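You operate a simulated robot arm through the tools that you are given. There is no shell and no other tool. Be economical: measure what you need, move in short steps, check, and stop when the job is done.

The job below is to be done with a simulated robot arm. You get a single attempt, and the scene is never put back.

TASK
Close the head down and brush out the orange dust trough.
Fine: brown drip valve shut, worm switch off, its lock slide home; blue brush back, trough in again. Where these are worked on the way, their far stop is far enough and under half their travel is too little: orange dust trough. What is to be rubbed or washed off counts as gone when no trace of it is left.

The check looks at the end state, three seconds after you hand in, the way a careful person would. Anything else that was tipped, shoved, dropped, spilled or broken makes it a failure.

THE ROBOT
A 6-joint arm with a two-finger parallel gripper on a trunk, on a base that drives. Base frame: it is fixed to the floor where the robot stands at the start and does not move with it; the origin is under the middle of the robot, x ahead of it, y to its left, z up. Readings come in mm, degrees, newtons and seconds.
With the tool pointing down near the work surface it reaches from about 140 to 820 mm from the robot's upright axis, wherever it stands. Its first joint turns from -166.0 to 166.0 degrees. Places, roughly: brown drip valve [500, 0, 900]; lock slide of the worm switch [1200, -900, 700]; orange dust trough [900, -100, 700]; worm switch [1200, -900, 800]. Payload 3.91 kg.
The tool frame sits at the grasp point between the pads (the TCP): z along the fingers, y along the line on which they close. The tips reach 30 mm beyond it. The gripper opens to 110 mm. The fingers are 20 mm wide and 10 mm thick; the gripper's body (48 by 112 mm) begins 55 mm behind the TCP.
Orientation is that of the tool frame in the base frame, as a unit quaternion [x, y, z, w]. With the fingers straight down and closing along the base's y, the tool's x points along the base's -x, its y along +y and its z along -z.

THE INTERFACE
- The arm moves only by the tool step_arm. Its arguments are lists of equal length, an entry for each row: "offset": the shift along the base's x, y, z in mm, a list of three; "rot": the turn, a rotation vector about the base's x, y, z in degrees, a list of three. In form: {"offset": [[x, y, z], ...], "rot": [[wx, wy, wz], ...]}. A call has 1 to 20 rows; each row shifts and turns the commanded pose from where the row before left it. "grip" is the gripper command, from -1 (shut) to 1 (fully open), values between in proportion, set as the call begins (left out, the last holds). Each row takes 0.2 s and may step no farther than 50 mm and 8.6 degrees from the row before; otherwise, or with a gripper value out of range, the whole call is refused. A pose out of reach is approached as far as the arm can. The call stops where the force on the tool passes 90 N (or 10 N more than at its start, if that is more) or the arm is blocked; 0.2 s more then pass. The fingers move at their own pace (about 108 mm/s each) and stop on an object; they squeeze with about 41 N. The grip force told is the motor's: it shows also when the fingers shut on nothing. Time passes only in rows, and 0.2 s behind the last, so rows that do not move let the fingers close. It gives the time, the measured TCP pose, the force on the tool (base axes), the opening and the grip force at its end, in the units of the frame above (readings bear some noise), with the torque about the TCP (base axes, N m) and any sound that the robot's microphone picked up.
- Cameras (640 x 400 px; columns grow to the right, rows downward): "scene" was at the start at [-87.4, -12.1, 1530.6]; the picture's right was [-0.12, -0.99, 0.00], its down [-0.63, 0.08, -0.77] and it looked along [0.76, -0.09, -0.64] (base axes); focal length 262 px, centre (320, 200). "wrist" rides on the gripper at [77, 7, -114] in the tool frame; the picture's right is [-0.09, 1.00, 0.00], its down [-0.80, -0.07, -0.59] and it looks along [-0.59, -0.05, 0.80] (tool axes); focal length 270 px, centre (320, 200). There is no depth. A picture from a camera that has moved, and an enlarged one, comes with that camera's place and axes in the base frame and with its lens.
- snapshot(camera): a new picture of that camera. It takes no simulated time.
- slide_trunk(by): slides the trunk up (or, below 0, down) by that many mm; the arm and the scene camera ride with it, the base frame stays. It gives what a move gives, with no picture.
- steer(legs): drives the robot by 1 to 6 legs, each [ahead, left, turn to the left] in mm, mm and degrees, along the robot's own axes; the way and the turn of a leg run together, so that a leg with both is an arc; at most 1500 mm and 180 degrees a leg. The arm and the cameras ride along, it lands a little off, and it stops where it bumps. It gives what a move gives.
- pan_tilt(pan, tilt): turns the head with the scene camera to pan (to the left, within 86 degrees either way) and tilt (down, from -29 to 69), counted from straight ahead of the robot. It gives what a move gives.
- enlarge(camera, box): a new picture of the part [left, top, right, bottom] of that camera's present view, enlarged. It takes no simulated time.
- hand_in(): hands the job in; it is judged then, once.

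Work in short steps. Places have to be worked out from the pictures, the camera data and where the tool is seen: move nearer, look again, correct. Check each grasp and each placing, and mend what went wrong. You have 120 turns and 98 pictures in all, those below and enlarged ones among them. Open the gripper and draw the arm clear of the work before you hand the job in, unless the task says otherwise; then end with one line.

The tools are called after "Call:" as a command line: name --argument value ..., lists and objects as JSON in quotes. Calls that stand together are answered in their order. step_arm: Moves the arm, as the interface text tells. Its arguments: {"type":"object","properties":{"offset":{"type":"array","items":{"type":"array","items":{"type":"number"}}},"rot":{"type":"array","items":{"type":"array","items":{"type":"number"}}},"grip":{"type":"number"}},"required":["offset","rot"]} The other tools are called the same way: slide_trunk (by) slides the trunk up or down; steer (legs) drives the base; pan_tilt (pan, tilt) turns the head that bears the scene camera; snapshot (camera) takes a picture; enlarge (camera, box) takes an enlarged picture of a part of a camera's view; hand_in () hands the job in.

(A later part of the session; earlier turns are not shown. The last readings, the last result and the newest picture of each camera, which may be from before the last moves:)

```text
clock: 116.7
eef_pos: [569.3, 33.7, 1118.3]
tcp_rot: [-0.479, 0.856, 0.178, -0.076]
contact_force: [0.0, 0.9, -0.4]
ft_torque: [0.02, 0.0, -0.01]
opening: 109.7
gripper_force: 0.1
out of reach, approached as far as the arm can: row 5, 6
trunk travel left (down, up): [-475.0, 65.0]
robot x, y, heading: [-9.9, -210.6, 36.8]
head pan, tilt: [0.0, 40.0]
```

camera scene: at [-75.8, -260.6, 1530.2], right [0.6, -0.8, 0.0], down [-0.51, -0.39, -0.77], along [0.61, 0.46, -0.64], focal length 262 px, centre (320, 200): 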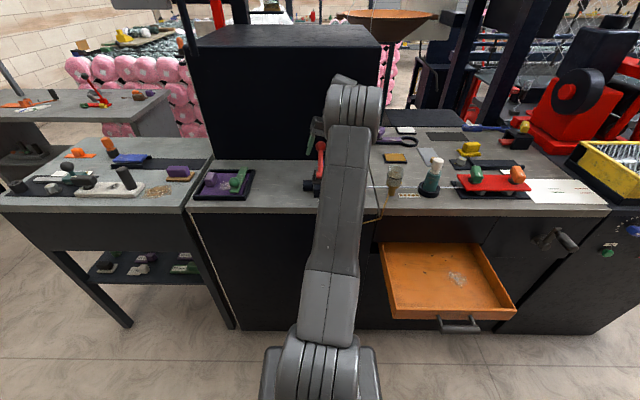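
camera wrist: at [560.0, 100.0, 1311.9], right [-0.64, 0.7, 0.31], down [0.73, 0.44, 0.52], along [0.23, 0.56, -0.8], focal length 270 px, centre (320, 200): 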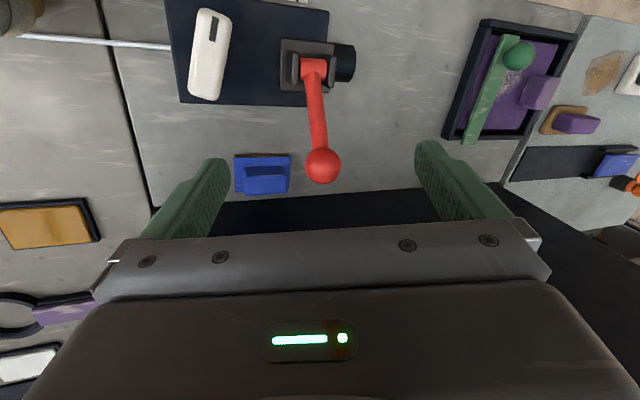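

The limits involve both wrist rolls. The first time, the wrist crossed over while the tool roll was at its + limit, so I replicate that in reverse: back off, pitch to horizontal, then roll to "x up".

Call:
steer --legs '[[-200, 0, 0]]'

Call:
step_arm --offset '[[0, 0, 8], [0, 0, 8], [0, 0, 8], [0, 0, 8], [0, 0, 0], [0, 0, 0], [0, 0, 0], [0, 0, 0], [0, 0, 0], [0, 0, 0], [0, 0, 0], [0, 0, 0]]' --rot '[[5.1, -6.8, 0], [5.1, -6.8, 0], [5.1, -6.8, 0], [5.1, -6.8, 0], [5.1, -6.8, 0], [5.1, -6.8, 0], [5.1, -6.8, 0], [5.1, -6.8, 0], [5.1, -6.8, 0], [5.1, -6.8, 0], [5.1, -6.8, 0], [0, 0, 0]]'

```text
clock: 118.3
eef_pos: [407.7, -85.4, 1117.5]
tcp_rot: [-0.478, 0.857, 0.177, -0.074]
contact_force: [0.1, 0.4, 0.7]
ft_torque: [0.05, 0.0, -0.01]
opening: 110.2
gripper_force: 0.1
trunk travel left (down, up): [-475.0, 65.0]
robot x, y, heading: [-167.6, -329.4, 37.2]
head pan, tilt: [0.0, 40.0]
```

```text
clock: 120.9
eef_pos: [408.4, -85.5, 1149.0]
tcp_rot: [-0.463, 0.554, 0.217, 0.657]
contact_force: [-0.3, 0.5, 0.5]
ft_torque: [-0.04, -0.02, 0.01]
opening: 110.1
gripper_force: 0.0
trunk travel left (down, up): [-475.0, 65.0]
robot x, y, heading: [-168.0, -330.2, 36.8]
head pan, tilt: [0.0, 40.0]
```

Horizontal again. I roll +160° about the tool axis to bring the tool roll near its + limit.

Call:
step_arm --offset '[[-4, -3, 0], [-4, -3, 0], [-4, -3, 0], [-4, -3, 0], [-4, -3, 0], [-4, -3, 0], [-4, -3, 0], [-4, -3, 0], [-4, -3, 0], [-4, -3, 0], [-4, -3, 0], [-4, -3, 0], [-4, -3, 0], [-4, -3, 0], [-4, -3, 0], [-4, -3, 0], [-4, -3, 0], [-4, -3, 0], [-4, -3, 0]]' --rot '[[-4.48, -7.2, 0.37], [-4.48, -7.2, 0.37], [-4.48, -7.2, 0.37], [-4.48, -7.2, 0.37], [-4.48, -7.2, 0.37], [-4.48, -7.2, 0.37], [-4.48, -7.2, 0.37], [-4.48, -7.2, 0.37], [-4.48, -7.2, 0.37], [-4.48, -7.2, 0.37], [-4.48, -7.2, 0.37], [-4.48, -7.2, 0.37], [-4.48, -7.2, 0.37], [-4.48, -7.2, 0.37], [-4.48, -7.2, 0.37], [-4.48, -7.2, 0.37], [-4.48, -7.2, 0.37], [-4.48, -7.2, 0.37], [-4.48, -7.2, 0.37]]'

```text
clock: 124.9
eef_pos: [332.2, -142.1, 1149.9]
tcp_rot: [0.623, 0.366, 0.614, -0.318]
contact_force: [0.1, -0.4, -1.1]
ft_torque: [0.0, 0.04, -0.01]
opening: 110.1
gripper_force: 0.1
trunk travel left (down, up): [-475.0, 65.0]
robot x, y, heading: [-167.9, -330.4, 37.1]
head pan, tilt: [0.0, 40.0]
```

No limit met. I yaw the tool back near the arm's plane and pitch down, as in the reverse of the first move.

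Call:
step_arm --offset '[[0, 0, 0], [0, 0, 0], [0, 0, 0], [0, 0, 10], [0, 0, 10], [0, 0, 10], [0, 0, 10], [0, 0, 10], [0, 0, 10], [0, 0, 10], [0, 0, 10], [0, 0, 10], [0, 0, 0]]' --rot '[[0, 0, -8], [0, 0, -8], [0, 0, -8], [-4.8, 7.0, 0], [-4.8, 7.0, 0], [-4.8, 7.0, 0], [-4.8, 7.0, 0], [-4.8, 7.0, 0], [-4.8, 7.0, 0], [-4.8, 7.0, 0], [-4.8, 7.0, 0], [-4.8, 7.0, 0], [-4.8, 7.0, 0]]'

```text
clock: 127.7
eef_pos: [330.9, -187.8, 1221.2]
tcp_rot: [0.937, 0.32, 0.073, -0.121]
contact_force: [0.4, -0.3, -0.7]
ft_torque: [0.0, -0.04, 0.01]
opening: 110.0
gripper_force: 0.1
out of reach, approached as far as the arm can: row 3, 11, 12, 13
trunk travel left (down, up): [-475.0, 65.0]
robot x, y, heading: [-165.7, -328.8, 36.9]
head pan, tilt: [0.0, 40.0]
```

Tilt is 16° again but the roll differs; I unroll the yaw by −34° (away from the roll limit) and try leveling.

Call:
step_arm --offset '[[0, 0, 0], [0, 0, 0], [0, 0, 0], [0, 0, 0]]' --rot '[[0, 0, -8.5], [0, 0, -8.5], [0, 0, -8.5], [0, 0, -8.5]]'

Call:
step_arm --offset '[[0, 0, 0], [0, 0, 0], [0, 0, 0]]' --rot '[[-5, -3.5, 0], [-5, -3.5, 0], [0, 0, 0]]'

```text
clock: 128.7
eef_pos: [329.8, -207.6, 1209.1]
tcp_rot: [0.986, 0.033, 0.11, -0.122]
contact_force: [0.5, -0.1, -0.6]
ft_torque: [-0.02, 0.03, -0.01]
opening: 109.9
gripper_force: 0.2
out of reach, approached as far as the arm can: row 2, 3, 4
trunk travel left (down, up): [-475.0, 65.0]
robot x, y, heading: [-167.1, -328.8, 37.0]
head pan, tilt: [0.0, 40.0]
```

```text
clock: 129.5
eef_pos: [327.0, -221.1, 1200.1]
tcp_rot: [0.982, 0.046, 0.146, -0.109]
contact_force: [0.2, 0.1, -1.0]
ft_torque: [-0.01, 0.01, -0.02]
opening: 109.8
gripper_force: 0.2
out of reach, approached as far as the arm can: row 1, 2
trunk travel left (down, up): [-475.0, 65.0]
robot x, y, heading: [-167.4, -325.7, 36.9]
head pan, tilt: [0.0, 40.0]
```

The limit behaves like a dead cone around the forearm axis, so I try leveling in a lower and more extended pose.

Call:
step_arm --offset '[[20, 15, -30], [20, 15, -30], [20, 15, -30], [20, 15, -30], [20, 15, -30], [20, 15, -30], [0, 0, 0], [0, 0, 0], [0, 0, 0], [0, 0, 0], [0, 0, 0], [0, 0, 0]]' --rot '[[0, 0, 0], [0, 0, 0], [0, 0, 0], [0, 0, 0], [0, 0, 0], [0, 0, 0], [-3, 3.7, 0], [-3, 3.7, 0], [-3, 3.7, 0], [-3, 3.7, 0], [0, 0, 0], [0, 0, 0]]'

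```text
clock: 132.1
eef_pos: [436.8, -148.9, 1002.7]
tcp_rot: [0.989, 0.05, 0.088, -0.106]
contact_force: [-0.1, -0.2, -0.7]
ft_torque: [0.01, -0.01, 0.0]
opening: 110.1
gripper_force: 0.0
out of reach, approached as far as the arm can: row 7, 8, 9, 10
trunk travel left (down, up): [-475.0, 65.0]
robot x, y, heading: [-168.1, -328.9, 36.9]
head pan, tilt: [0.0, 40.0]
```

I'll try once more to recreate the crossing conditions: horizontal, roll at the + limit, but tool slightly to the right of the arm plane so the forearm roll can't swing. First pitch back up.

Call:
step_arm --offset '[[-6, -4, 5], [-6, -4, 5], [-6, -4, 5], [-6, -4, 5], [-6, -4, 5], [-6, -4, 5], [0, 0, 0], [0, 0, 0], [0, 0, 0], [0, 0, 0]]' --rot '[[6.8, -5.0, 0], [6.8, -5.0, 0], [6.8, -5.0, 0], [6.8, -5.0, 0], [6.8, -5.0, 0], [6.8, -5.0, 0], [6.8, -5.0, 0], [6.8, -5.0, 0], [6.8, -5.0, 0], [0, 0, 0]]'

```text
clock: 134.3
eef_pos: [400.9, -172.5, 1031.4]
tcp_rot: [0.694, 0.034, 0.456, -0.557]
contact_force: [0.6, -0.3, -0.2]
ft_torque: [0.04, -0.01, -0.01]
opening: 110.1
gripper_force: 0.0
trunk travel left (down, up): [-475.0, 65.0]
robot x, y, heading: [-167.4, -329.5, 36.8]
head pan, tilt: [0.0, 40.0]
```

I yaw the tool to just right of the arm plane and add 24° roll.

Call:
step_arm --offset '[[0, 0, 0], [0, 0, 0], [0, 0, 0], [0, 0, 0], [0, 0, 0], [0, 0, 0], [0, 0, 0], [0, 0, 0], [0, 0, 0]]' --rot '[[0, 0, -8.3], [0, 0, -8.3], [0, 0, -8.3], [0, 0, -8.3], [0, 0, -8.3], [-8, -1.7, 0], [-8, -1.7, 0], [-8, -1.7, 0], [0, 0, 0]]'

```text
clock: 136.3
eef_pos: [400.1, -172.2, 1032.1]
tcp_rot: [0.694, -0.064, 0.683, -0.221]
contact_force: [-0.6, 0.5, 0.0]
ft_torque: [0.0, 0.01, -0.01]
opening: 109.9
gripper_force: 0.1
trunk travel left (down, up): [-475.0, 65.0]
robot x, y, heading: [-168.3, -325.3, 36.6]
head pan, tilt: [0.0, 40.0]
```

Now I roll slightly more and pitch down along this plane.

Call:
step_arm --offset '[[0, 0, 0], [0, 0, 10], [0, 0, 10], [0, 0, 10], [0, 0, 10], [0, 0, 10], [0, 0, 10], [0, 0, 10], [0, 0, 10], [0, 0, 10], [0, 0, 10], [0, 0, 0]]' --rot '[[-7, -1.5, 0], [-1.85, 8.3, 0], [-1.85, 8.3, 0], [-1.85, 8.3, 0], [-1.85, 8.3, 0], [-1.85, 8.3, 0], [-1.85, 8.3, 0], [-1.85, 8.3, 0], [-1.85, 8.3, 0], [-1.85, 8.3, 0], [-1.85, 8.3, 0], [-1.85, 8.3, 0]]'

```text
clock: 138.9
eef_pos: [410.4, -219.2, 1111.7]
tcp_rot: [0.999, -0.033, 0.004, -0.013]
contact_force: [0.1, -0.6, -0.3]
ft_torque: [0.0, 0.01, 0.0]
opening: 110.0
gripper_force: 0.0
out of reach, approached as far as the arm can: row 4, 5, 6
trunk travel left (down, up): [-475.0, 65.0]
robot x, y, heading: [-166.6, -325.8, 37.1]
head pan, tilt: [0.0, 40.0]
```

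It crossed: the tool now points exactly straight down. I unroll the yaw −139° (camera toward robot), moving the tool to straight ahead and up.

Call:
step_arm --offset '[[-8, 13, 5], [-8, 13, 5], [-8, 13, 5], [-8, 13, 5], [-8, 13, 5], [-8, 13, 5], [-8, 13, 5], [-8, 13, 5], [-8, 13, 5], [-8, 13, 5], [-8, 13, 5], [-8, 13, 5], [-8, 13, 5], [-8, 13, 5], [-8, 13, 5], [-8, 13, 5], [-8, 13, 5]]' --rot '[[0, 0, -8.2], [0, 0, -8.2], [0, 0, -8.2], [0, 0, -8.2], [0, 0, -8.2], [0, 0, -8.2], [0, 0, -8.2], [0, 0, -8.2], [0, 0, -8.2], [0, 0, -8.2], [0, 0, -8.2], [0, 0, -8.2], [0, 0, -8.2], [0, 0, -8.2], [0, 0, -8.2], [0, 0, -8.2], [0, 0, -8.2]]'

```text
clock: 142.5
eef_pos: [274.6, 2.6, 1196.0]
tcp_rot: [-0.316, 0.949, -0.015, -0.001]
contact_force: [0.5, 0.3, -0.5]
ft_torque: [0.06, 0.0, 0.02]
opening: 110.0
gripper_force: 0.1
trunk travel left (down, up): [-475.0, 65.0]
robot x, y, heading: [-167.6, -330.3, 36.9]
head pan, tilt: [0.0, 40.0]
```

Tool level with natural roll. I fix the small residual tilt and drive forward 320 mm toward the brush.

Call:
step_arm --offset '[[0, 0, 0], [0, 0, 0]]' --rot '[[1.66, 0.46, 0], [0, 0, 0]]'

Call:
steer --legs '[[320, 0, 0]]'

Call:
step_arm --offset '[[22, -10, 0], [22, -10, 0], [0, 0, 0]]' --rot '[[0, 0, 0], [0, 0, 0], [0, 0, 0]]'

Call:
snapshot --camera "wrist"

```text
clock: 143.1
eef_pos: [273.6, 1.7, 1195.3]
tcp_rot: [-0.317, 0.948, 0.0, 0.0]
contact_force: [0.1, -0.8, -0.3]
ft_torque: [0.0, 0.01, -0.01]
opening: 110.1
gripper_force: 0.1
trunk travel left (down, up): [-475.0, 65.0]
robot x, y, heading: [-169.5, -329.3, 36.9]
head pan, tilt: [0.0, 40.0]
```

```text
clock: 145.2
eef_pos: [530.0, 193.6, 1194.8]
tcp_rot: [-0.317, 0.949, -0.001, -0.001]
contact_force: [0.4, 0.5, 0.8]
ft_torque: [0.0, -0.02, 0.0]
opening: 110.1
gripper_force: 0.1
trunk travel left (down, up): [-475.0, 65.0]
robot x, y, heading: [91.9, -135.9, 37.2]
head pan, tilt: [0.0, 40.0]
```

```text
clock: 146.0
eef_pos: [574.2, 174.0, 1197.4]
tcp_rot: [-0.317, 0.948, 0.0, -0.001]
contact_force: [-1.0, -0.7, 0.8]
ft_torque: [0.02, 0.01, 0.0]
opening: 110.0
gripper_force: 0.0
trunk travel left (down, up): [-475.0, 65.0]
robot x, y, heading: [86.9, -133.9, 37.1]
head pan, tilt: [0.0, 40.0]
```

```text
36 pictures are left
camera wrist: at [507.0, 133.0, 1311.2], right [-0.53, 0.85, 0.0], down [0.68, 0.43, 0.59], along [0.5, 0.31, -0.8], focal length 270 px, centre (320, 200)
```

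wrist: 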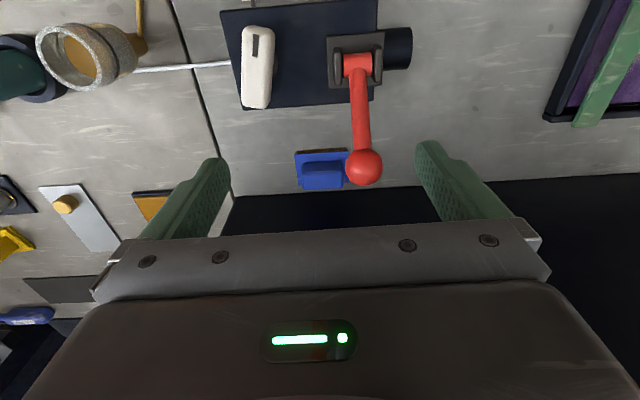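

Good overhead view of the brush next to the lever. I zoom in to get its shape and position.

Call:
enlarge --camera "wrist" --box '[260, 120, 420, 220]'

```text
4.00 times, centred on (340, 170) of wrist
camera zoom: at [507.0, 133.0, 1311.2], right [-0.53, 0.85, 0.0], down [0.68, 0.43, 0.59], along [0.5, 0.31, -0.8], focal length 1081 px, centre (240, 320)
```

zoom: 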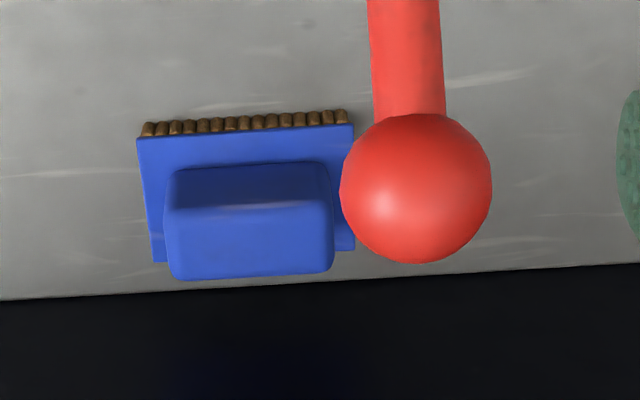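

Brush: plate d 661–711, handle ~59×30 mm centred at d≈687, s≈212, top z≈990; wall at d≈735, red ball near d≈639. I move part-way above it and re-measure ball and wall clearance.

Call:
step_arm --offset '[[34, 23, -17], [34, 23, -17], [34, 23, -17], [0, 0, 0]]' --rot '[[0, 0, 0], [0, 0, 0], [0, 0, 0], [0, 0, 0]]' --grip 0.55

Call:
snapshot --camera "wrist"

Call:
snapshot --camera "scene"

```text
clock: 147.0
eef_pos: [675.8, 243.7, 1145.8]
tcp_rot: [-0.318, 0.948, 0.0, -0.001]
contact_force: [-0.6, 0.7, 0.2]
ft_torque: [-0.01, 0.02, 0.02]
opening: 84.9
gripper_force: 0.1
trunk travel left (down, up): [-475.0, 65.0]
robot x, y, heading: [85.8, -132.6, 37.2]
head pan, tilt: [0.0, 40.0]
```

```text
34 pictures are left
camera wrist: at [608.6, 203.1, 1260.0], right [-0.53, 0.85, 0.0], down [0.68, 0.43, 0.59], along [0.5, 0.31, -0.8], focal length 270 px, centre (320, 200)
```

wrist: 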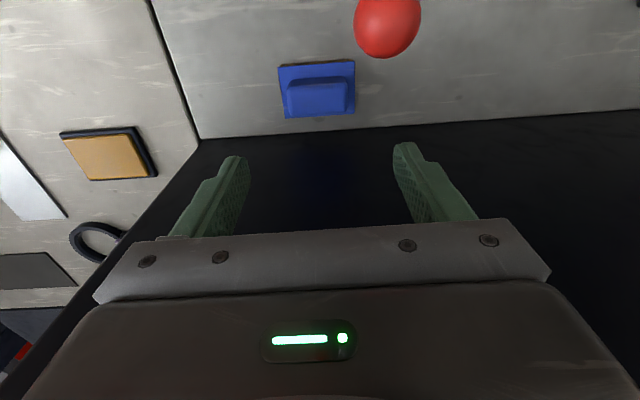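

```text
33 pictures are left
camera scene: at [18.8, -189.2, 1530.2], right [0.6, -0.8, 0.0], down [-0.51, -0.39, -0.77], along [0.61, 0.46, -0.64], focal length 262 px, centre (320, 200)
```

scene: 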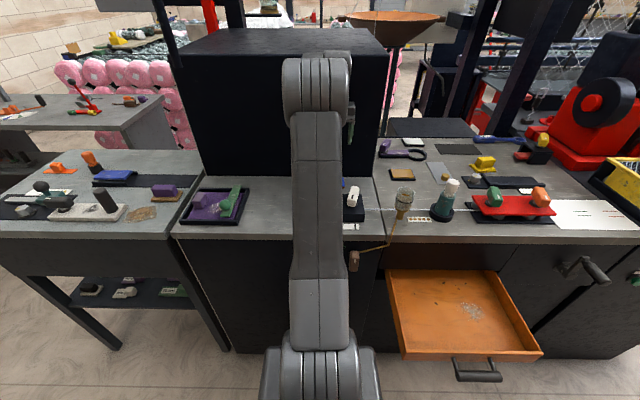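

Ball is at d≈622 (clear by 20 mm). The wall edge needs a closer look before descending.

Call:
enlarge --camera "wrist" --box '[240, 40, 400, 140]'

Call:
enlarge --camera "scene" --box '[270, 30, 390, 130]'

```text
4.00 times, centred on (320, 90) of wrist
camera zoom: at [608.6, 203.1, 1260.0], right [-0.53, 0.85, 0.0], down [0.68, 0.43, 0.59], along [0.5, 0.31, -0.8], focal length 1081 px, centre (320, 640)
```

zoom: 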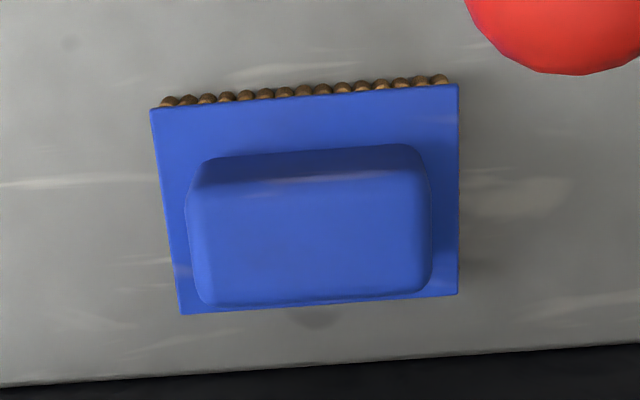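

```text
4.00 times, centred on (330, 80) of scene
camera zoom: at [18.8, -189.2, 1530.2], right [0.6, -0.8, 0.0], down [-0.51, -0.39, -0.77], along [0.61, 0.46, -0.64], focal length 1049 px, centre (280, 680)
```

zoom: 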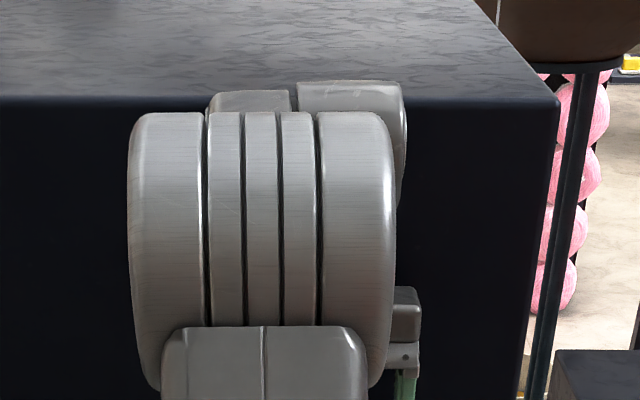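

Wall is at d≈735 and handle centre is at d≈686, s≈211, top z≈992: TCP is right above it. I descend vertically to z≈1001 and then close.

Call:
step_arm --offset '[[0, 0, -30], [0, 0, -30], [0, 0, -30], [0, 0, -25], [0, 0, -15], [0, 0, -10], [0, 0, -5]]' --rot '[[0, 0, 0], [0, 0, 0], [0, 0, 0], [0, 0, 0], [0, 0, 0], [0, 0, 0], [0, 0, 0]]'

Call:
step_arm --offset '[[0, 0, 0], [0, 0, 0], [0, 0, 0]]' --rot '[[0, 0, 0], [0, 0, 0], [0, 0, 0]]' --grip -1

Call:
snapshot --camera "wrist"

```text
clock: 148.6
eef_pos: [676.2, 244.3, 1000.9]
tcp_rot: [-0.317, 0.948, 0.0, 0.0]
contact_force: [0.0, -0.3, 0.2]
ft_torque: [-0.03, 0.01, -0.06]
opening: 85.2
gripper_force: 0.0
trunk travel left (down, up): [-475.0, 65.0]
robot x, y, heading: [86.0, -138.2, 37.0]
head pan, tilt: [0.0, 40.0]
```

```text
clock: 149.4
eef_pos: [675.3, 243.5, 1000.3]
tcp_rot: [-0.317, 0.948, 0.0, -0.001]
contact_force: [-0.3, 0.9, 0.4]
ft_torque: [0.0, 0.0, 0.0]
opening: 58.2
gripper_force: 41.2
trunk travel left (down, up): [-475.0, 65.0]
robot x, y, heading: [88.1, -135.8, 37.0]
head pan, tilt: [0.0, 40.0]
```

```text
30 pictures are left
camera wrist: at [609.2, 202.5, 1115.1], right [-0.53, 0.85, 0.0], down [0.68, 0.43, 0.59], along [0.5, 0.31, -0.8], focal length 270 px, centre (320, 200)
```

wrist: 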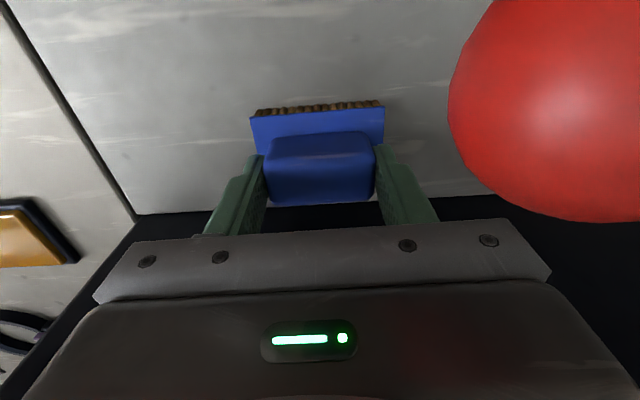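

Brush gripped (58 mm). I lift it straight up, then back off and drive right to the trough.

Call:
step_arm --offset '[[0, 0, 10], [0, 0, 20], [0, 0, 30], [0, 0, 40], [0, 0, 40], [0, 0, 40], [0, 0, 20]]' --rot '[[0, 0, 0], [0, 0, 0], [0, 0, 0], [0, 0, 0], [0, 0, 0], [0, 0, 0], [0, 0, 0]]'

Call:
steer --legs '[[-330, 0, 0], [0, -430, 0]]'

Call:
snapshot --camera "wrist"

Call:
snapshot --camera "scene"

```text
clock: 151.0
eef_pos: [674.7, 243.3, 1200.3]
tcp_rot: [-0.317, 0.948, -0.001, -0.001]
contact_force: [0.1, 0.0, -0.9]
ft_torque: [-0.07, 0.03, -0.01]
opening: 58.2
gripper_force: 40.8
trunk travel left (down, up): [-475.0, 65.0]
robot x, y, heading: [89.1, -140.3, 37.2]
head pan, tilt: [0.0, 40.0]
```

```text
clock: 155.4
eef_pos: [669.1, -302.4, 1199.6]
tcp_rot: [-0.315, 0.949, 0.0, -0.001]
contact_force: [1.0, -0.6, -0.2]
ft_torque: [0.01, 0.05, 0.0]
opening: 58.1
gripper_force: 41.7
trunk travel left (down, up): [-475.0, 65.0]
robot x, y, heading: [80.9, -677.7, 36.8]
head pan, tilt: [0.0, 40.0]
```

```text
29 pictures are left
camera wrist: at [602.4, -343.1, 1314.2], right [-0.52, 0.85, 0.0], down [0.69, 0.42, 0.59], along [0.51, 0.31, -0.8], focal length 270 px, centre (320, 200)
```

wrist: 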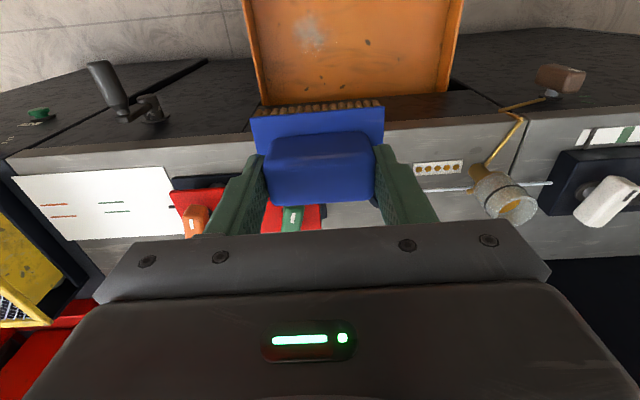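

```text
28 pictures are left
camera scene: at [11.0, -731.5, 1530.2], right [0.6, -0.8, 0.0], down [-0.52, -0.38, -0.77], along [0.61, 0.46, -0.64], focal length 262 px, centre (320, 200)
```

scene: 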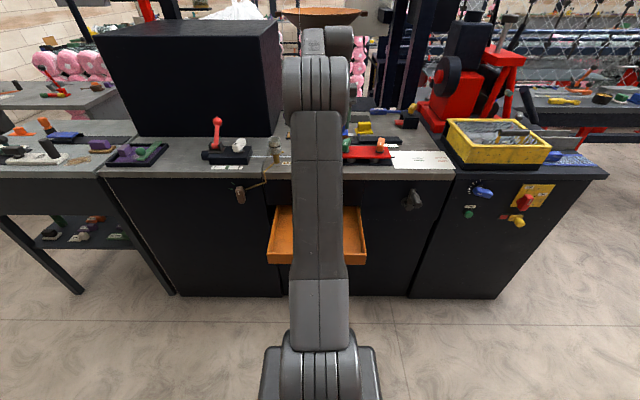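

Brush held well. I retract 150 mm to see the whole trough interior from above.

Call:
step_arm --offset '[[-40, -30, 0], [-40, -30, 0], [-40, -30, 0]]' --rot '[[0, 0, 0], [0, 0, 0], [0, 0, 0]]'

Call:
enlarge --camera "wrist" --box '[160, 0, 480, 200]'

```text
clock: 156.2
eef_pos: [548.6, -393.3, 1199.9]
tcp_rot: [-0.315, 0.949, -0.001, 0.0]
contact_force: [-0.8, -0.3, -0.9]
ft_torque: [0.0, 0.01, 0.0]
opening: 58.6
gripper_force: 40.9
trunk travel left (down, up): [-475.0, 65.0]
robot x, y, heading: [80.4, -680.0, 36.8]
head pan, tilt: [0.0, 40.0]
```

```text
2.00 times, centred on (320, 100) of wrist
camera zoom: at [481.2, -434.1, 1314.6], right [-0.52, 0.85, 0.0], down [0.68, 0.42, 0.59], along [0.51, 0.31, -0.8], focal length 541 px, centre (320, 400)
```

zoom: 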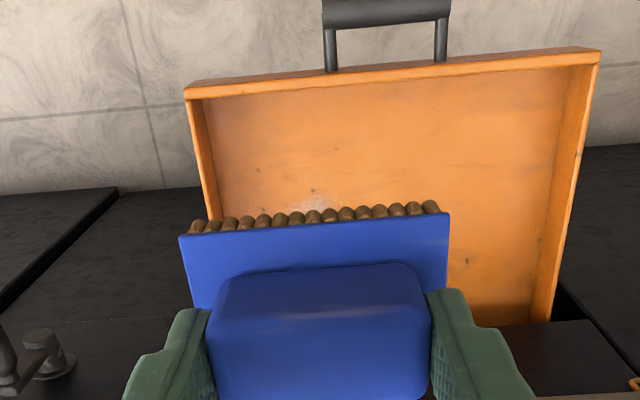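

Trough: front rim d≈178, s 394–763, rim z≈755; dust near d≈330, s≈654 (hidden under the brush). I shift left 150 mm and lower the trunk 250 mm for a closer look.

Call:
step_arm --offset '[[-30, 40, 0], [-30, 40, 0], [-30, 40, 0]]' --rot '[[0, 0, 0], [0, 0, 0], [0, 0, 0]]'

Call:
slide_trunk --by -220

Call:
snapshot --camera "wrist"

```text
clock: 157.0
eef_pos: [458.0, -270.0, 1198.6]
tcp_rot: [-0.316, 0.949, -0.001, -0.001]
contact_force: [0.1, 0.5, -0.6]
ft_torque: [-0.03, -0.01, -0.01]
opening: 58.2
gripper_force: 40.8
trunk travel left (down, up): [-475.0, 65.0]
robot x, y, heading: [81.2, -676.5, 36.7]
head pan, tilt: [0.0, 40.0]
```

```text
clock: 159.3
eef_pos: [458.8, -271.4, 981.7]
tcp_rot: [-0.315, 0.949, 0.0, -0.001]
contact_force: [-0.5, -0.1, -0.8]
ft_torque: [0.0, 0.01, 0.02]
opening: 58.0
gripper_force: 40.5
trunk travel left (down, up): [-255.0, 285.0]
robot x, y, heading: [80.7, -676.5, 36.8]
head pan, tilt: [0.0, 40.0]
```

```text
26 pictures are left
camera wrist: at [392.2, -312.6, 1094.5], right [-0.52, 0.85, 0.0], down [0.69, 0.42, 0.59], along [0.51, 0.31, -0.8], focal length 270 px, centre (320, 200)
```

wrist: 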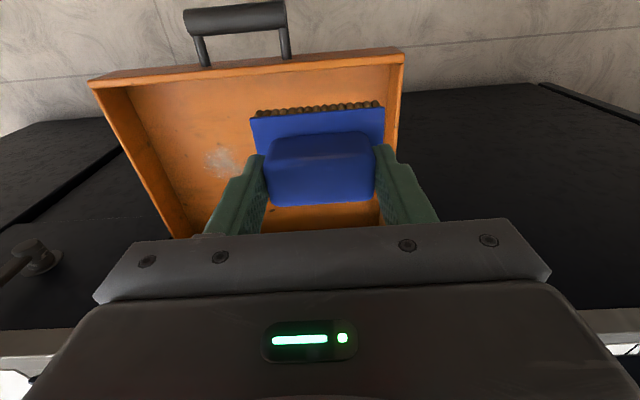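

Dust is visible now; I enlarge to measure the patch.

Call:
enlarge --camera "wrist" --box '[80, 60, 280, 220]'

```text
2.50 times, centred on (180, 140) of wrist
camera zoom: at [392.2, -312.6, 1094.5], right [-0.52, 0.85, 0.0], down [0.69, 0.42, 0.59], along [0.51, 0.31, -0.8], focal length 676 px, centre (670, 350)
```

zoom: 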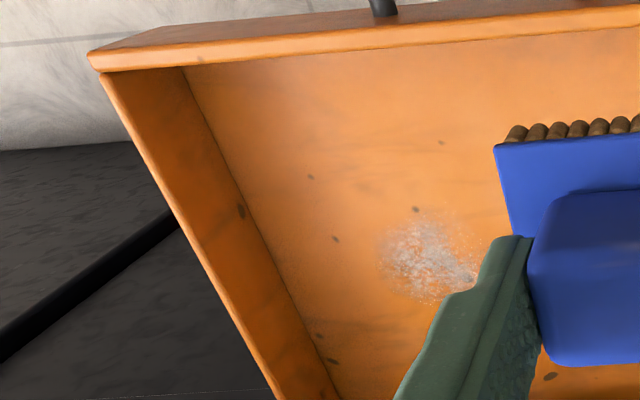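

Dust patch spans d≈295–363, s≈629–697. I move the brush above it and descend to ~20 mm above the floor.

Call:
step_arm --offset '[[46.8, -18.2, 0], [46.8, -18.2, 0], [46.8, -18.2, 0], [46.8, -18.2, 0], [0, 0, -40], [0, 0, -40], [0, 0, -40], [0, 0, -40], [0, 0, -30], [0, 0, -15]]' --rot '[[0, 0, 0], [0, 0, 0], [0, 0, 0], [0, 0, 0], [0, 0, 0], [0, 0, 0], [0, 0, 0], [0, 0, 0], [0, 0, 0], [0, 0, 0]]'

Call:
snapshot --camera "wrist"

```text
refused: row 1 steps farther than a row can; nothing moved
```

```text
24 pictures are left
camera wrist: at [392.2, -312.6, 1094.5], right [-0.52, 0.85, 0.0], down [0.69, 0.42, 0.59], along [0.51, 0.31, -0.8], focal length 270 px, centre (320, 200)
```

wrist: 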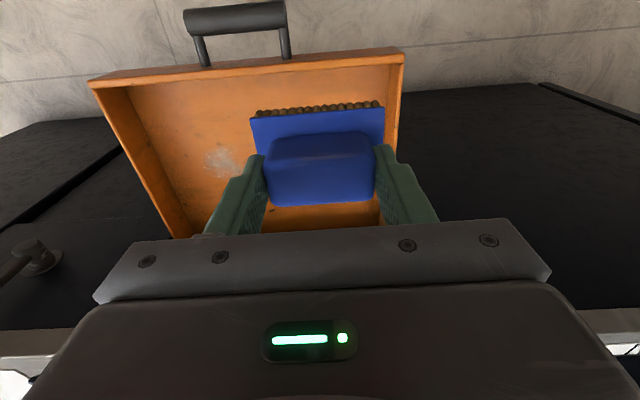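

The step was 0.2 mm too long; I repeat it with five lateral rows.

Call:
step_arm --offset '[[37.4, -14.5, 0], [37.4, -14.5, 0], [37.4, -14.5, 0], [37.4, -14.5, 0], [37.4, -14.5, 0], [0, 0, -40], [0, 0, -40], [0, 0, -40], [0, 0, -40], [0, 0, -30], [0, 0, -15]]' --rot '[[0, 0, 0], [0, 0, 0], [0, 0, 0], [0, 0, 0], [0, 0, 0], [0, 0, 0], [0, 0, 0], [0, 0, 0], [0, 0, 0], [0, 0, 0], [0, 0, 0]]'

Call:
snapshot --camera "wrist"

```text
clock: 161.7
eef_pos: [646.4, -343.8, 775.2]
tcp_rot: [-0.315, 0.949, 0.0, 0.0]
contact_force: [0.4, 0.5, -0.9]
ft_torque: [0.01, -0.02, 0.0]
opening: 58.4
gripper_force: 40.7
trunk travel left (down, up): [-255.0, 285.0]
robot x, y, heading: [80.3, -679.3, 36.7]
head pan, tilt: [0.0, 40.0]
```

```text
23 pictures are left
camera wrist: at [579.7, -384.9, 889.7], right [-0.52, 0.85, 0.0], down [0.69, 0.42, 0.59], along [0.51, 0.31, -0.8], focal length 270 px, centre (320, 200)
```

wrist: 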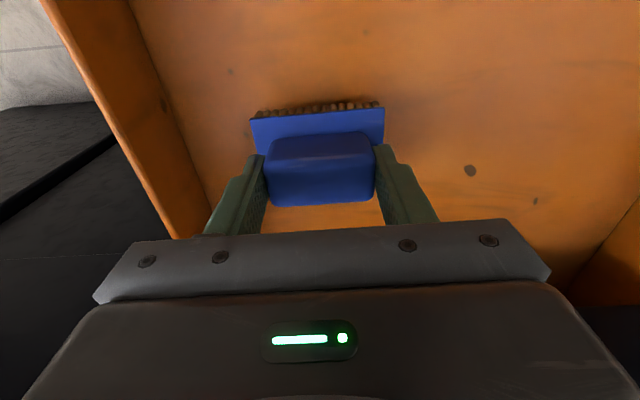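

Brush covers the dust. I lower slowly to find contact with the trough floor.

Call:
step_arm --offset '[[0, 0, -6], [0, 0, -6], [0, 0, -5], [0, 0, -4]]' --rot '[[0, 0, 0], [0, 0, 0], [0, 0, 0], [0, 0, 0]]'

Call:
step_arm --offset '[[0, 0, -3], [0, 0, -2]]' --rot '[[0, 0, 0], [0, 0, 0]]'

```text
clock: 162.7
eef_pos: [646.5, -344.7, 756.3]
tcp_rot: [-0.315, 0.949, 0.001, 0.0]
contact_force: [0.1, -0.9, 10.3]
ft_torque: [-0.13, 0.29, -0.02]
opening: 58.4
gripper_force: 41.0
trunk travel left (down, up): [-255.0, 285.0]
robot x, y, heading: [81.7, -674.7, 36.6]
head pan, tilt: [0.0, 40.0]
```

```text
clock: 163.3
eef_pos: [645.7, -344.0, 756.5]
tcp_rot: [-0.316, 0.949, 0.001, 0.005]
contact_force: [1.4, 1.5, 52.2]
ft_torque: [-0.08, 0.16, -0.05]
opening: 58.4
gripper_force: 40.7
trunk travel left (down, up): [-255.0, 285.0]
robot x, y, heading: [84.5, -677.2, 36.7]
head pan, tilt: [0.0, 40.0]
```

Floor contact at z≈756.5. I ease off to a light pressure and sweep back and forth along the depth direction.

Call:
step_arm --offset '[[0, 0, 3.5], [12, 9, 0], [12, 9, 0], [12, 9, 0], [-12, -9, 0], [-12, -9, 0], [-12, -9, 0], [-12, -9, 0], [-12, -9, 0], [-12, -9, 0], [12, 9, 0], [12, 9, 0], [12, 9, 0], [12, 9, 0], [12, 9, 0], [12, 9, 0]]' --rot '[[0, 0, 0], [0, 0, 0], [0, 0, 0], [0, 0, 0], [0, 0, 0], [0, 0, 0], [0, 0, 0], [0, 0, 0], [0, 0, 0], [0, 0, 0], [0, 0, 0], [0, 0, 0], [0, 0, 0], [0, 0, 0], [0, 0, 0], [0, 0, 0]]'

Call:
snapshot --camera "wrist"

```text
clock: 166.7
eef_pos: [681.9, -318.9, 755.4]
tcp_rot: [-0.315, 0.949, 0.001, 0.002]
contact_force: [5.7, -5.9, 31.8]
ft_torque: [-0.16, -0.15, -0.02]
opening: 58.3
gripper_force: 40.7
trunk travel left (down, up): [-255.0, 285.0]
robot x, y, heading: [82.0, -678.1, 36.6]
head pan, tilt: [0.0, 40.0]
```

```text
22 pictures are left
camera wrist: at [614.1, -359.9, 869.4], right [-0.52, 0.85, 0.0], down [0.68, 0.42, 0.6], along [0.51, 0.31, -0.8], focal length 270 px, centre (320, 200)
```

wrist: 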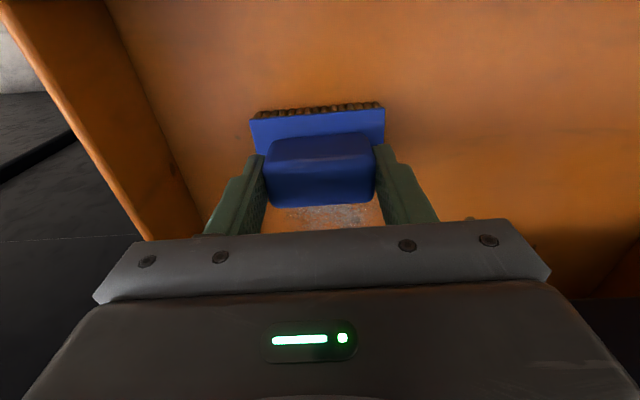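

Some dust shows just behind the brush (larger d). I sweep sideways at the deepest safe position and pull back towards me.

Call:
step_arm --offset '[[4.8, 3.6, 1], [-9, 12, 0], [-9, 12, 0], [-9, 12, 0], [9, -12, 0], [9, -12, 0], [9, -12, 0], [9, -12, 0], [9, -12, 0], [-9, 12, 0], [-9, 12, 0], [-12, -9, 0], [-12, -9, 0], [-12, -9, 0], [-12, -9, 0], [-12, -9, 0], [-12, -9, 0]]' --rot '[[0, 0, 0], [0, 0, 0], [0, 0, 0], [0, 0, 0], [0, 0, 0], [0, 0, 0], [0, 0, 0], [0, 0, 0], [0, 0, 0], [0, 0, 0], [0, 0, 0], [0, 0, 0], [0, 0, 0], [0, 0, 0], [0, 0, 0], [0, 0, 0], [0, 0, 0]]'

Call:
step_arm --offset '[[0, 0, 40], [-20, -15, 40], [-24, -18, 40], [-24, -18, 40]]' --rot '[[0, 0, 0], [0, 0, 0], [0, 0, 0], [0, 0, 0]]'

Call:
snapshot --camera "wrist"

```text
clock: 170.3
eef_pos: [613.4, -369.4, 755.8]
tcp_rot: [-0.316, 0.949, 0.001, 0.0]
contact_force: [10.2, -16.0, 29.2]
ft_torque: [-0.43, -0.46, -0.03]
opening: 58.1
gripper_force: 40.9
trunk travel left (down, up): [-255.0, 285.0]
robot x, y, heading: [82.8, -679.0, 36.7]
head pan, tilt: [0.0, 40.0]
```

```text
clock: 171.3
eef_pos: [546.0, -419.4, 913.2]
tcp_rot: [-0.315, 0.949, -0.001, -0.001]
contact_force: [-0.3, -0.2, -1.3]
ft_torque: [-0.01, 0.02, -0.02]
opening: 58.4
gripper_force: 41.3
trunk travel left (down, up): [-255.0, 285.0]
robot x, y, heading: [82.0, -683.2, 36.7]
head pan, tilt: [0.0, 40.0]
```

```text
21 pictures are left
camera wrist: at [479.5, -459.8, 1028.4], right [-0.52, 0.85, 0.0], down [0.69, 0.42, 0.59], along [0.5, 0.31, -0.81], focal length 270 px, centre (320, 200)
```

wrist: 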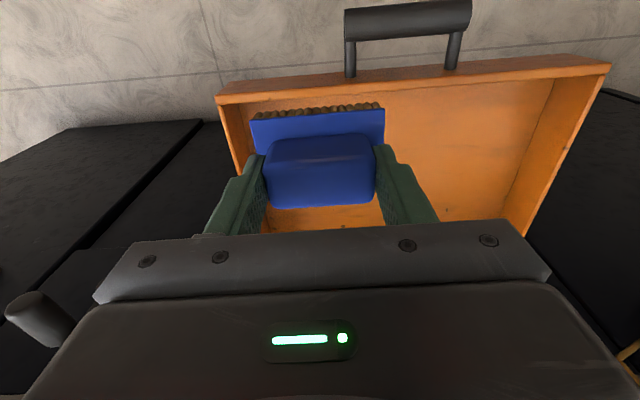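

I return to the earlier viewpoint (tool to the left) to compare the dust.

Call:
step_arm --offset '[[-21.8, 37, 17], [-21.8, 37, 17], [-21.8, 37, 17], [-21.8, 37, 17]]' --rot '[[0, 0, 0], [0, 0, 0], [0, 0, 0], [0, 0, 0]]'

Call:
enlarge --camera "wrist" --box '[80, 60, 280, 260]'

```text
clock: 172.3
eef_pos: [458.8, -269.5, 982.5]
tcp_rot: [-0.315, 0.949, 0.0, -0.001]
contact_force: [-0.6, 0.1, -0.6]
ft_torque: [-0.01, 0.02, 0.0]
opening: 58.4
gripper_force: 40.8
trunk travel left (down, up): [-255.0, 285.0]
robot x, y, heading: [80.6, -676.8, 36.4]
head pan, tilt: [0.0, 40.0]
```

```text
2.00 times, centred on (180, 160) of wrist
camera zoom: at [391.4, -311.6, 1096.8], right [-0.52, 0.85, 0.0], down [0.69, 0.42, 0.59], along [0.51, 0.31, -0.8], focal length 541 px, centre (600, 280)
```

zoom: 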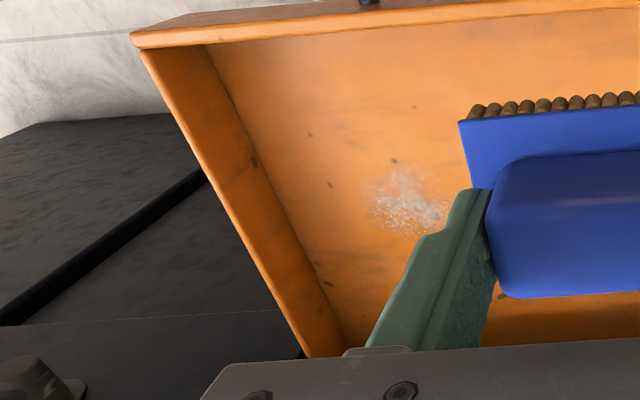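

The dust hasn't changed: the trough itself slid with the brush on forward strokes. It's back at its stop now, so I'll use sideways strokes instead, which it can't follow. First go down onto the dust.

Call:
step_arm --offset '[[37.4, -9.2, 0], [37.4, -9.2, 0], [37.4, -9.2, 0], [37.4, -9.2, 0], [37.4, -9.2, 0], [0, 0, -40], [0, 0, -40], [0, 0, -40], [0, 0, -40], [0, 0, -40], [0, 0, -20], [0, 0, -8]]' --rot '[[0, 0, 0], [0, 0, 0], [0, 0, 0], [0, 0, 0], [0, 0, 0], [0, 0, 0], [0, 0, 0], [0, 0, 0], [0, 0, 0], [0, 0, 0], [0, 0, 0], [0, 0, 0]]'

Call:
step_arm --offset '[[0, 0, -1.5], [6, -8, 0], [6, -8, 0], [6, -8, 0], [6, -8, 0], [6, -8, 0], [-6, 8, 0], [-6, 8, 0], [-6, 8, 0], [-6, 8, 0], [-6, 8, 0], [-6, 8, 0], [-6, 8, 0], [6, -8, 0], [6, -8, 0], [6, -8, 0], [6, -8, 0], [6, -8, 0], [6, -8, 0], [6, -8, 0]]' --rot '[[0, 0, 0], [0, 0, 0], [0, 0, 0], [0, 0, 0], [0, 0, 0], [0, 0, 0], [0, 0, 0], [0, 0, 0], [0, 0, 0], [0, 0, 0], [0, 0, 0], [0, 0, 0], [0, 0, 0], [0, 0, 0], [0, 0, 0], [0, 0, 0], [0, 0, 0], [0, 0, 0], [0, 0, 0], [0, 0, 0]]'

Call:
snapshot --camera "wrist"

```text
clock: 174.9
eef_pos: [646.8, -317.4, 754.1]
tcp_rot: [-0.315, 0.949, 0.0, 0.0]
contact_force: [-0.2, 2.1, 8.3]
ft_torque: [0.14, 0.09, -0.01]
opening: 58.2
gripper_force: 41.8
trunk travel left (down, up): [-255.0, 285.0]
robot x, y, heading: [77.7, -672.3, 36.8]
head pan, tilt: [0.0, 40.0]
```

```text
clock: 179.1
eef_pos: [673.5, -356.2, 755.2]
tcp_rot: [-0.315, 0.949, 0.0, 0.002]
contact_force: [-14.3, 18.5, 31.9]
ft_torque: [0.91, 0.63, -0.02]
opening: 58.3
gripper_force: 40.9
trunk travel left (down, up): [-255.0, 285.0]
robot x, y, heading: [81.1, -678.0, 36.6]
head pan, tilt: [0.0, 40.0]
```

```text
19 pictures are left
camera wrist: at [606.9, -397.1, 868.5], right [-0.53, 0.85, 0.0], down [0.68, 0.42, 0.6], along [0.51, 0.31, -0.8], focal length 270 px, centre (320, 200)
```

wrist: 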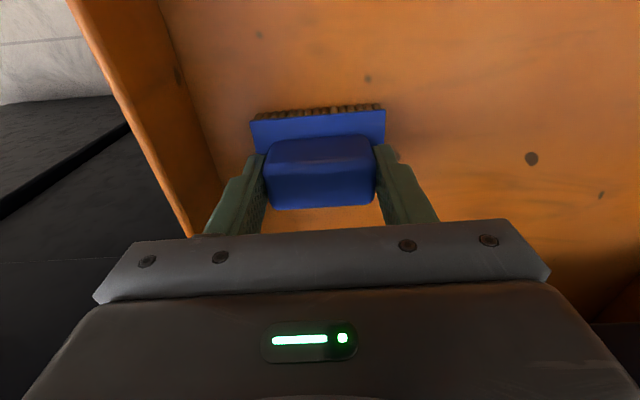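

No dust visible beside the brush now. I do additional sideways passes nearer (d≈305) and deeper (d≈349), lifting in between.

Call:
step_arm --offset '[[0, 0, 9], [-17.6, -13.2, 0], [0, 0, -9], [-6, 8, 0], [-6, 8, 0], [-6, 8, 0], [-6, 8, 0], [-6, 8, 0], [-6, 8, 0], [-6, 8, 0], [0, 0, 9], [35.2, 26.4, 0], [0, 0, -9], [6, -8, 0], [6, -8, 0], [6, -8, 0], [6, -8, 0], [6, -8, 0], [6, -8, 0], [6, -8, 0]]' --rot '[[0, 0, 0], [0, 0, 0], [0, 0, 0], [0, 0, 0], [0, 0, 0], [0, 0, 0], [0, 0, 0], [0, 0, 0], [0, 0, 0], [0, 0, 0], [0, 0, 0], [0, 0, 0], [0, 0, 0], [0, 0, 0], [0, 0, 0], [0, 0, 0], [0, 0, 0], [0, 0, 0], [0, 0, 0], [0, 0, 0]]'

Call:
step_arm --offset '[[-6, 8, 0], [-6, 8, 0], [-6, 8, 0], [-6, 8, 0], [-6, 8, 0], [-6, 8, 0], [-6, 8, 0], [0, 0, 40], [-16, -12, 40], [-30, -22, 40], [-30, -5, 40], [-30, 30, 30], [-30, 35, 30]]' --rot '[[0, 0, 0], [0, 0, 0], [0, 0, 0], [0, 0, 0], [0, 0, 0], [0, 0, 0], [0, 0, 0], [0, 0, 0], [0, 0, 0], [0, 0, 0], [0, 0, 0], [0, 0, 0], [0, 0, 0]]'

Call:
snapshot --camera "wrist"

```text
clock: 183.3
eef_pos: [692.3, -342.8, 754.9]
tcp_rot: [-0.315, 0.949, -0.001, 0.001]
contact_force: [-11.5, 16.1, 25.5]
ft_torque: [0.69, 0.4, 0.05]
opening: 58.3
gripper_force: 40.8
trunk travel left (down, up): [-255.0, 285.0]
robot x, y, heading: [79.8, -677.9, 36.7]
head pan, tilt: [0.0, 40.0]
```

```text
refused: row 10 steps farther than a row can; nothing moved
```

```text
18 pictures are left
camera wrist: at [625.1, -383.7, 868.4], right [-0.53, 0.85, 0.0], down [0.68, 0.42, 0.6], along [0.51, 0.31, -0.8], focal length 270 px, centre (320, 200)
```

wrist: 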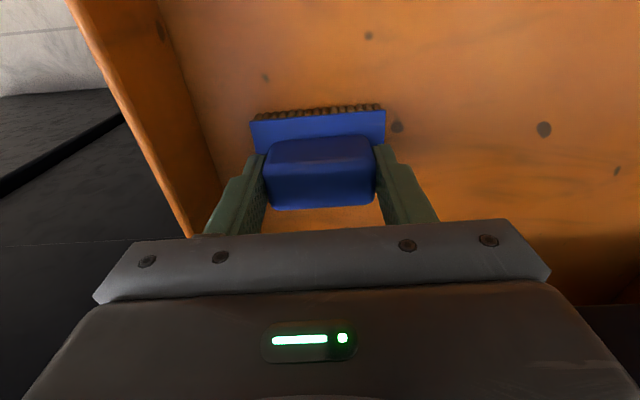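

The passes ran; the exit step was too long and refused. I redo the left pass, then lift out in smaller steps to the viewing position.

Call:
step_arm --offset '[[-6, 8, 0], [-6, 8, 0], [-6, 8, 0], [-6, 8, 0], [-6, 8, 0], [-6, 8, 0], [-6, 8, 0], [0, 0, 40], [-16, -12, 40], [-24, -18, 38], [-24, -10, 38], [-32, 10, 35], [-30, 30, 20], [-30, 30, 10], [-25, 30, 5]]' --rot '[[0, 0, 0], [0, 0, 0], [0, 0, 0], [0, 0, 0], [0, 0, 0], [0, 0, 0], [0, 0, 0], [0, 0, 0], [0, 0, 0], [0, 0, 0], [0, 0, 0], [0, 0, 0], [0, 0, 0], [0, 0, 0], [0, 0, 0]]'

Call:
snapshot --camera "wrist"

```text
clock: 186.5
eef_pos: [471.2, -228.9, 979.7]
tcp_rot: [-0.315, 0.949, 0.0, -0.001]
contact_force: [0.5, 1.0, -1.6]
ft_torque: [-0.04, 0.0, 0.01]
opening: 58.3
gripper_force: 41.1
trunk travel left (down, up): [-255.0, 285.0]
robot x, y, heading: [79.2, -675.2, 36.6]
head pan, tilt: [0.0, 40.0]
```

```text
17 pictures are left
camera wrist: at [404.0, -269.4, 1093.9], right [-0.52, 0.85, 0.0], down [0.69, 0.42, 0.59], along [0.51, 0.31, -0.8], focal length 270 px, centre (320, 200)
```

wrist: 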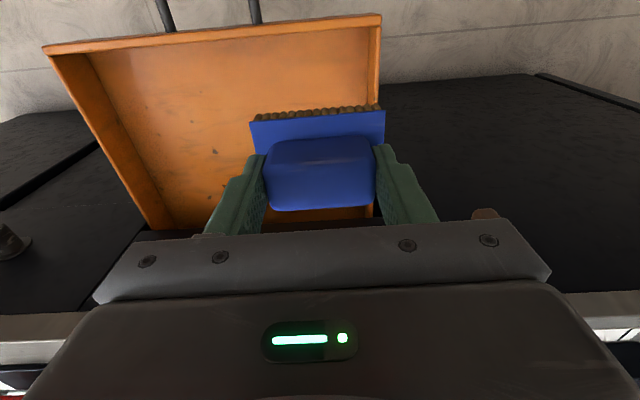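

Dust looks gone from this view. I zoom in to check for traces.

Call:
enlarge --camera "wrist" --box '[40, 20, 280, 240]'

```text
1.82 times, centred on (160, 130) of wrist
camera zoom: at [404.0, -269.4, 1093.9], right [-0.52, 0.85, 0.0], down [0.69, 0.42, 0.59], along [0.51, 0.31, -0.8], focal length 491 px, centre (611, 327)
```

zoom: 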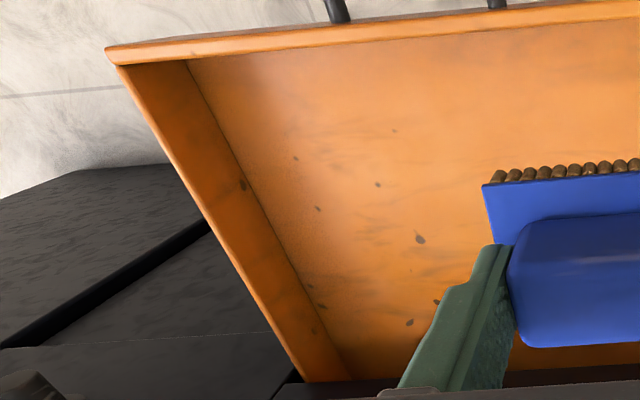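

Trough floor is clean. Now I return the brush: raise the trunk, drive left and forward as before.

Call:
slide_trunk --by 220

Call:
steer --legs '[[0, 430, 0], [325, 0, 0]]'

Call:
step_arm --offset '[[0, 0, 0]]' --rot '[[0, 0, 0]]'

Call:
snapshot --camera "scene"

```text
clock: 188.9
eef_pos: [472.4, -229.6, 1199.2]
tcp_rot: [-0.315, 0.949, 0.0, -0.001]
contact_force: [-1.2, 0.4, -0.6]
ft_torque: [-0.01, 0.0, -0.03]
opening: 58.2
gripper_force: 41.5
trunk travel left (down, up): [-475.0, 65.0]
robot x, y, heading: [80.5, -680.1, 36.6]
head pan, tilt: [0.0, 40.0]
```

```text
clock: 193.3
eef_pos: [474.4, 316.2, 1199.5]
tcp_rot: [-0.316, 0.949, 0.0, -0.001]
contact_force: [-1.0, -0.1, -1.0]
ft_torque: [-0.02, 0.05, 0.0]
opening: 58.2
gripper_force: 40.3
trunk travel left (down, up): [-475.0, 65.0]
robot x, y, heading: [82.0, -132.0, 36.8]
head pan, tilt: [0.0, 40.0]
```

```text
clock: 193.7
eef_pos: [471.3, 316.3, 1198.6]
tcp_rot: [-0.317, 0.948, 0.0, -0.001]
contact_force: [0.2, -0.5, -0.6]
ft_torque: [0.0, 0.0, 0.04]
opening: 58.4
gripper_force: 41.4
trunk travel left (down, up): [-475.0, 65.0]
robot x, y, heading: [83.5, -132.1, 37.2]
head pan, tilt: [0.0, 40.0]
```

```text
15 pictures are left
camera scene: at [14.8, -188.3, 1530.2], right [0.6, -0.8, 0.0], down [-0.51, -0.39, -0.77], along [0.61, 0.46, -0.64], focal length 262 px, centre (320, 200)
```

scene: 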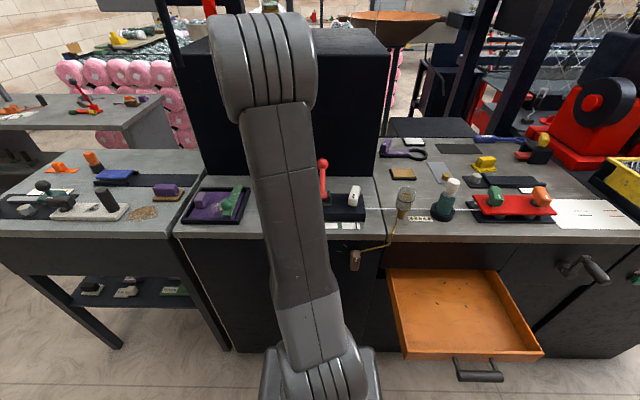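

Trough is clean in this view too. I move over the brush's original place at (675.5, 243.7).

Call:
step_arm --offset '[[40.6, -14.5, 0], [40.6, -14.5, 0], [40.6, -14.5, 0], [40.6, -14.5, 0], [40.6, -14.5, 0], [0, 0, 0], [0, 0, 0]]' --rot '[[0, 0, 0], [0, 0, 0], [0, 0, 0], [0, 0, 0], [0, 0, 0], [0, 0, 0], [0, 0, 0]]'

Call:
snapshot --camera "wrist"

```text
clock: 195.3
eef_pos: [675.4, 244.3, 1199.5]
tcp_rot: [-0.317, 0.948, 0.0, -0.001]
contact_force: [1.3, 0.5, -0.7]
ft_torque: [0.01, -0.04, -0.02]
opening: 58.3
gripper_force: 41.7
trunk travel left (down, up): [-475.0, 65.0]
robot x, y, heading: [82.6, -134.8, 36.9]
head pan, tilt: [0.0, 40.0]
```

```text
14 pictures are left
camera wrist: at [608.8, 202.6, 1313.2], right [-0.53, 0.85, 0.0], down [0.68, 0.43, 0.59], along [0.5, 0.31, -0.8], focal length 270 px, centre (320, 200)
```

wrist: 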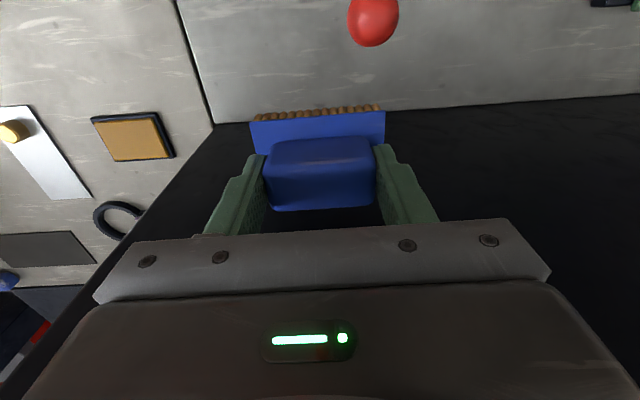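

Exactly over the original spot. I lower to the original height.

Call:
step_arm --offset '[[0, 0, -40], [0, 0, -40], [0, 0, -40], [0, 0, -40], [0, 0, -20], [0, 0, -10], [0, 0, -5]]' --rot '[[0, 0, 0], [0, 0, 0], [0, 0, 0], [0, 0, 0], [0, 0, 0], [0, 0, 0], [0, 0, 0]]'

Call:
step_arm --offset '[[0, 0, -2], [0, 0, -1]]' --rot '[[0, 0, 0], [0, 0, 0]]'

```text
clock: 196.9
eef_pos: [675.7, 245.2, 1004.2]
tcp_rot: [-0.317, 0.948, -0.001, -0.001]
contact_force: [-0.9, 0.0, -0.9]
ft_torque: [0.02, 0.0, -0.02]
opening: 58.0
gripper_force: 41.9
trunk travel left (down, up): [-475.0, 65.0]
robot x, y, heading: [87.1, -134.8, 37.0]
head pan, tilt: [0.0, 40.0]
```

```text
clock: 197.5
eef_pos: [676.6, 244.3, 1001.8]
tcp_rot: [-0.317, 0.948, -0.001, -0.001]
contact_force: [-0.1, -0.5, -1.2]
ft_torque: [-0.01, 0.01, 0.0]
opening: 58.1
gripper_force: 40.9
trunk travel left (down, up): [-475.0, 65.0]
robot x, y, heading: [81.7, -133.3, 37.1]
head pan, tilt: [0.0, 40.0]
```

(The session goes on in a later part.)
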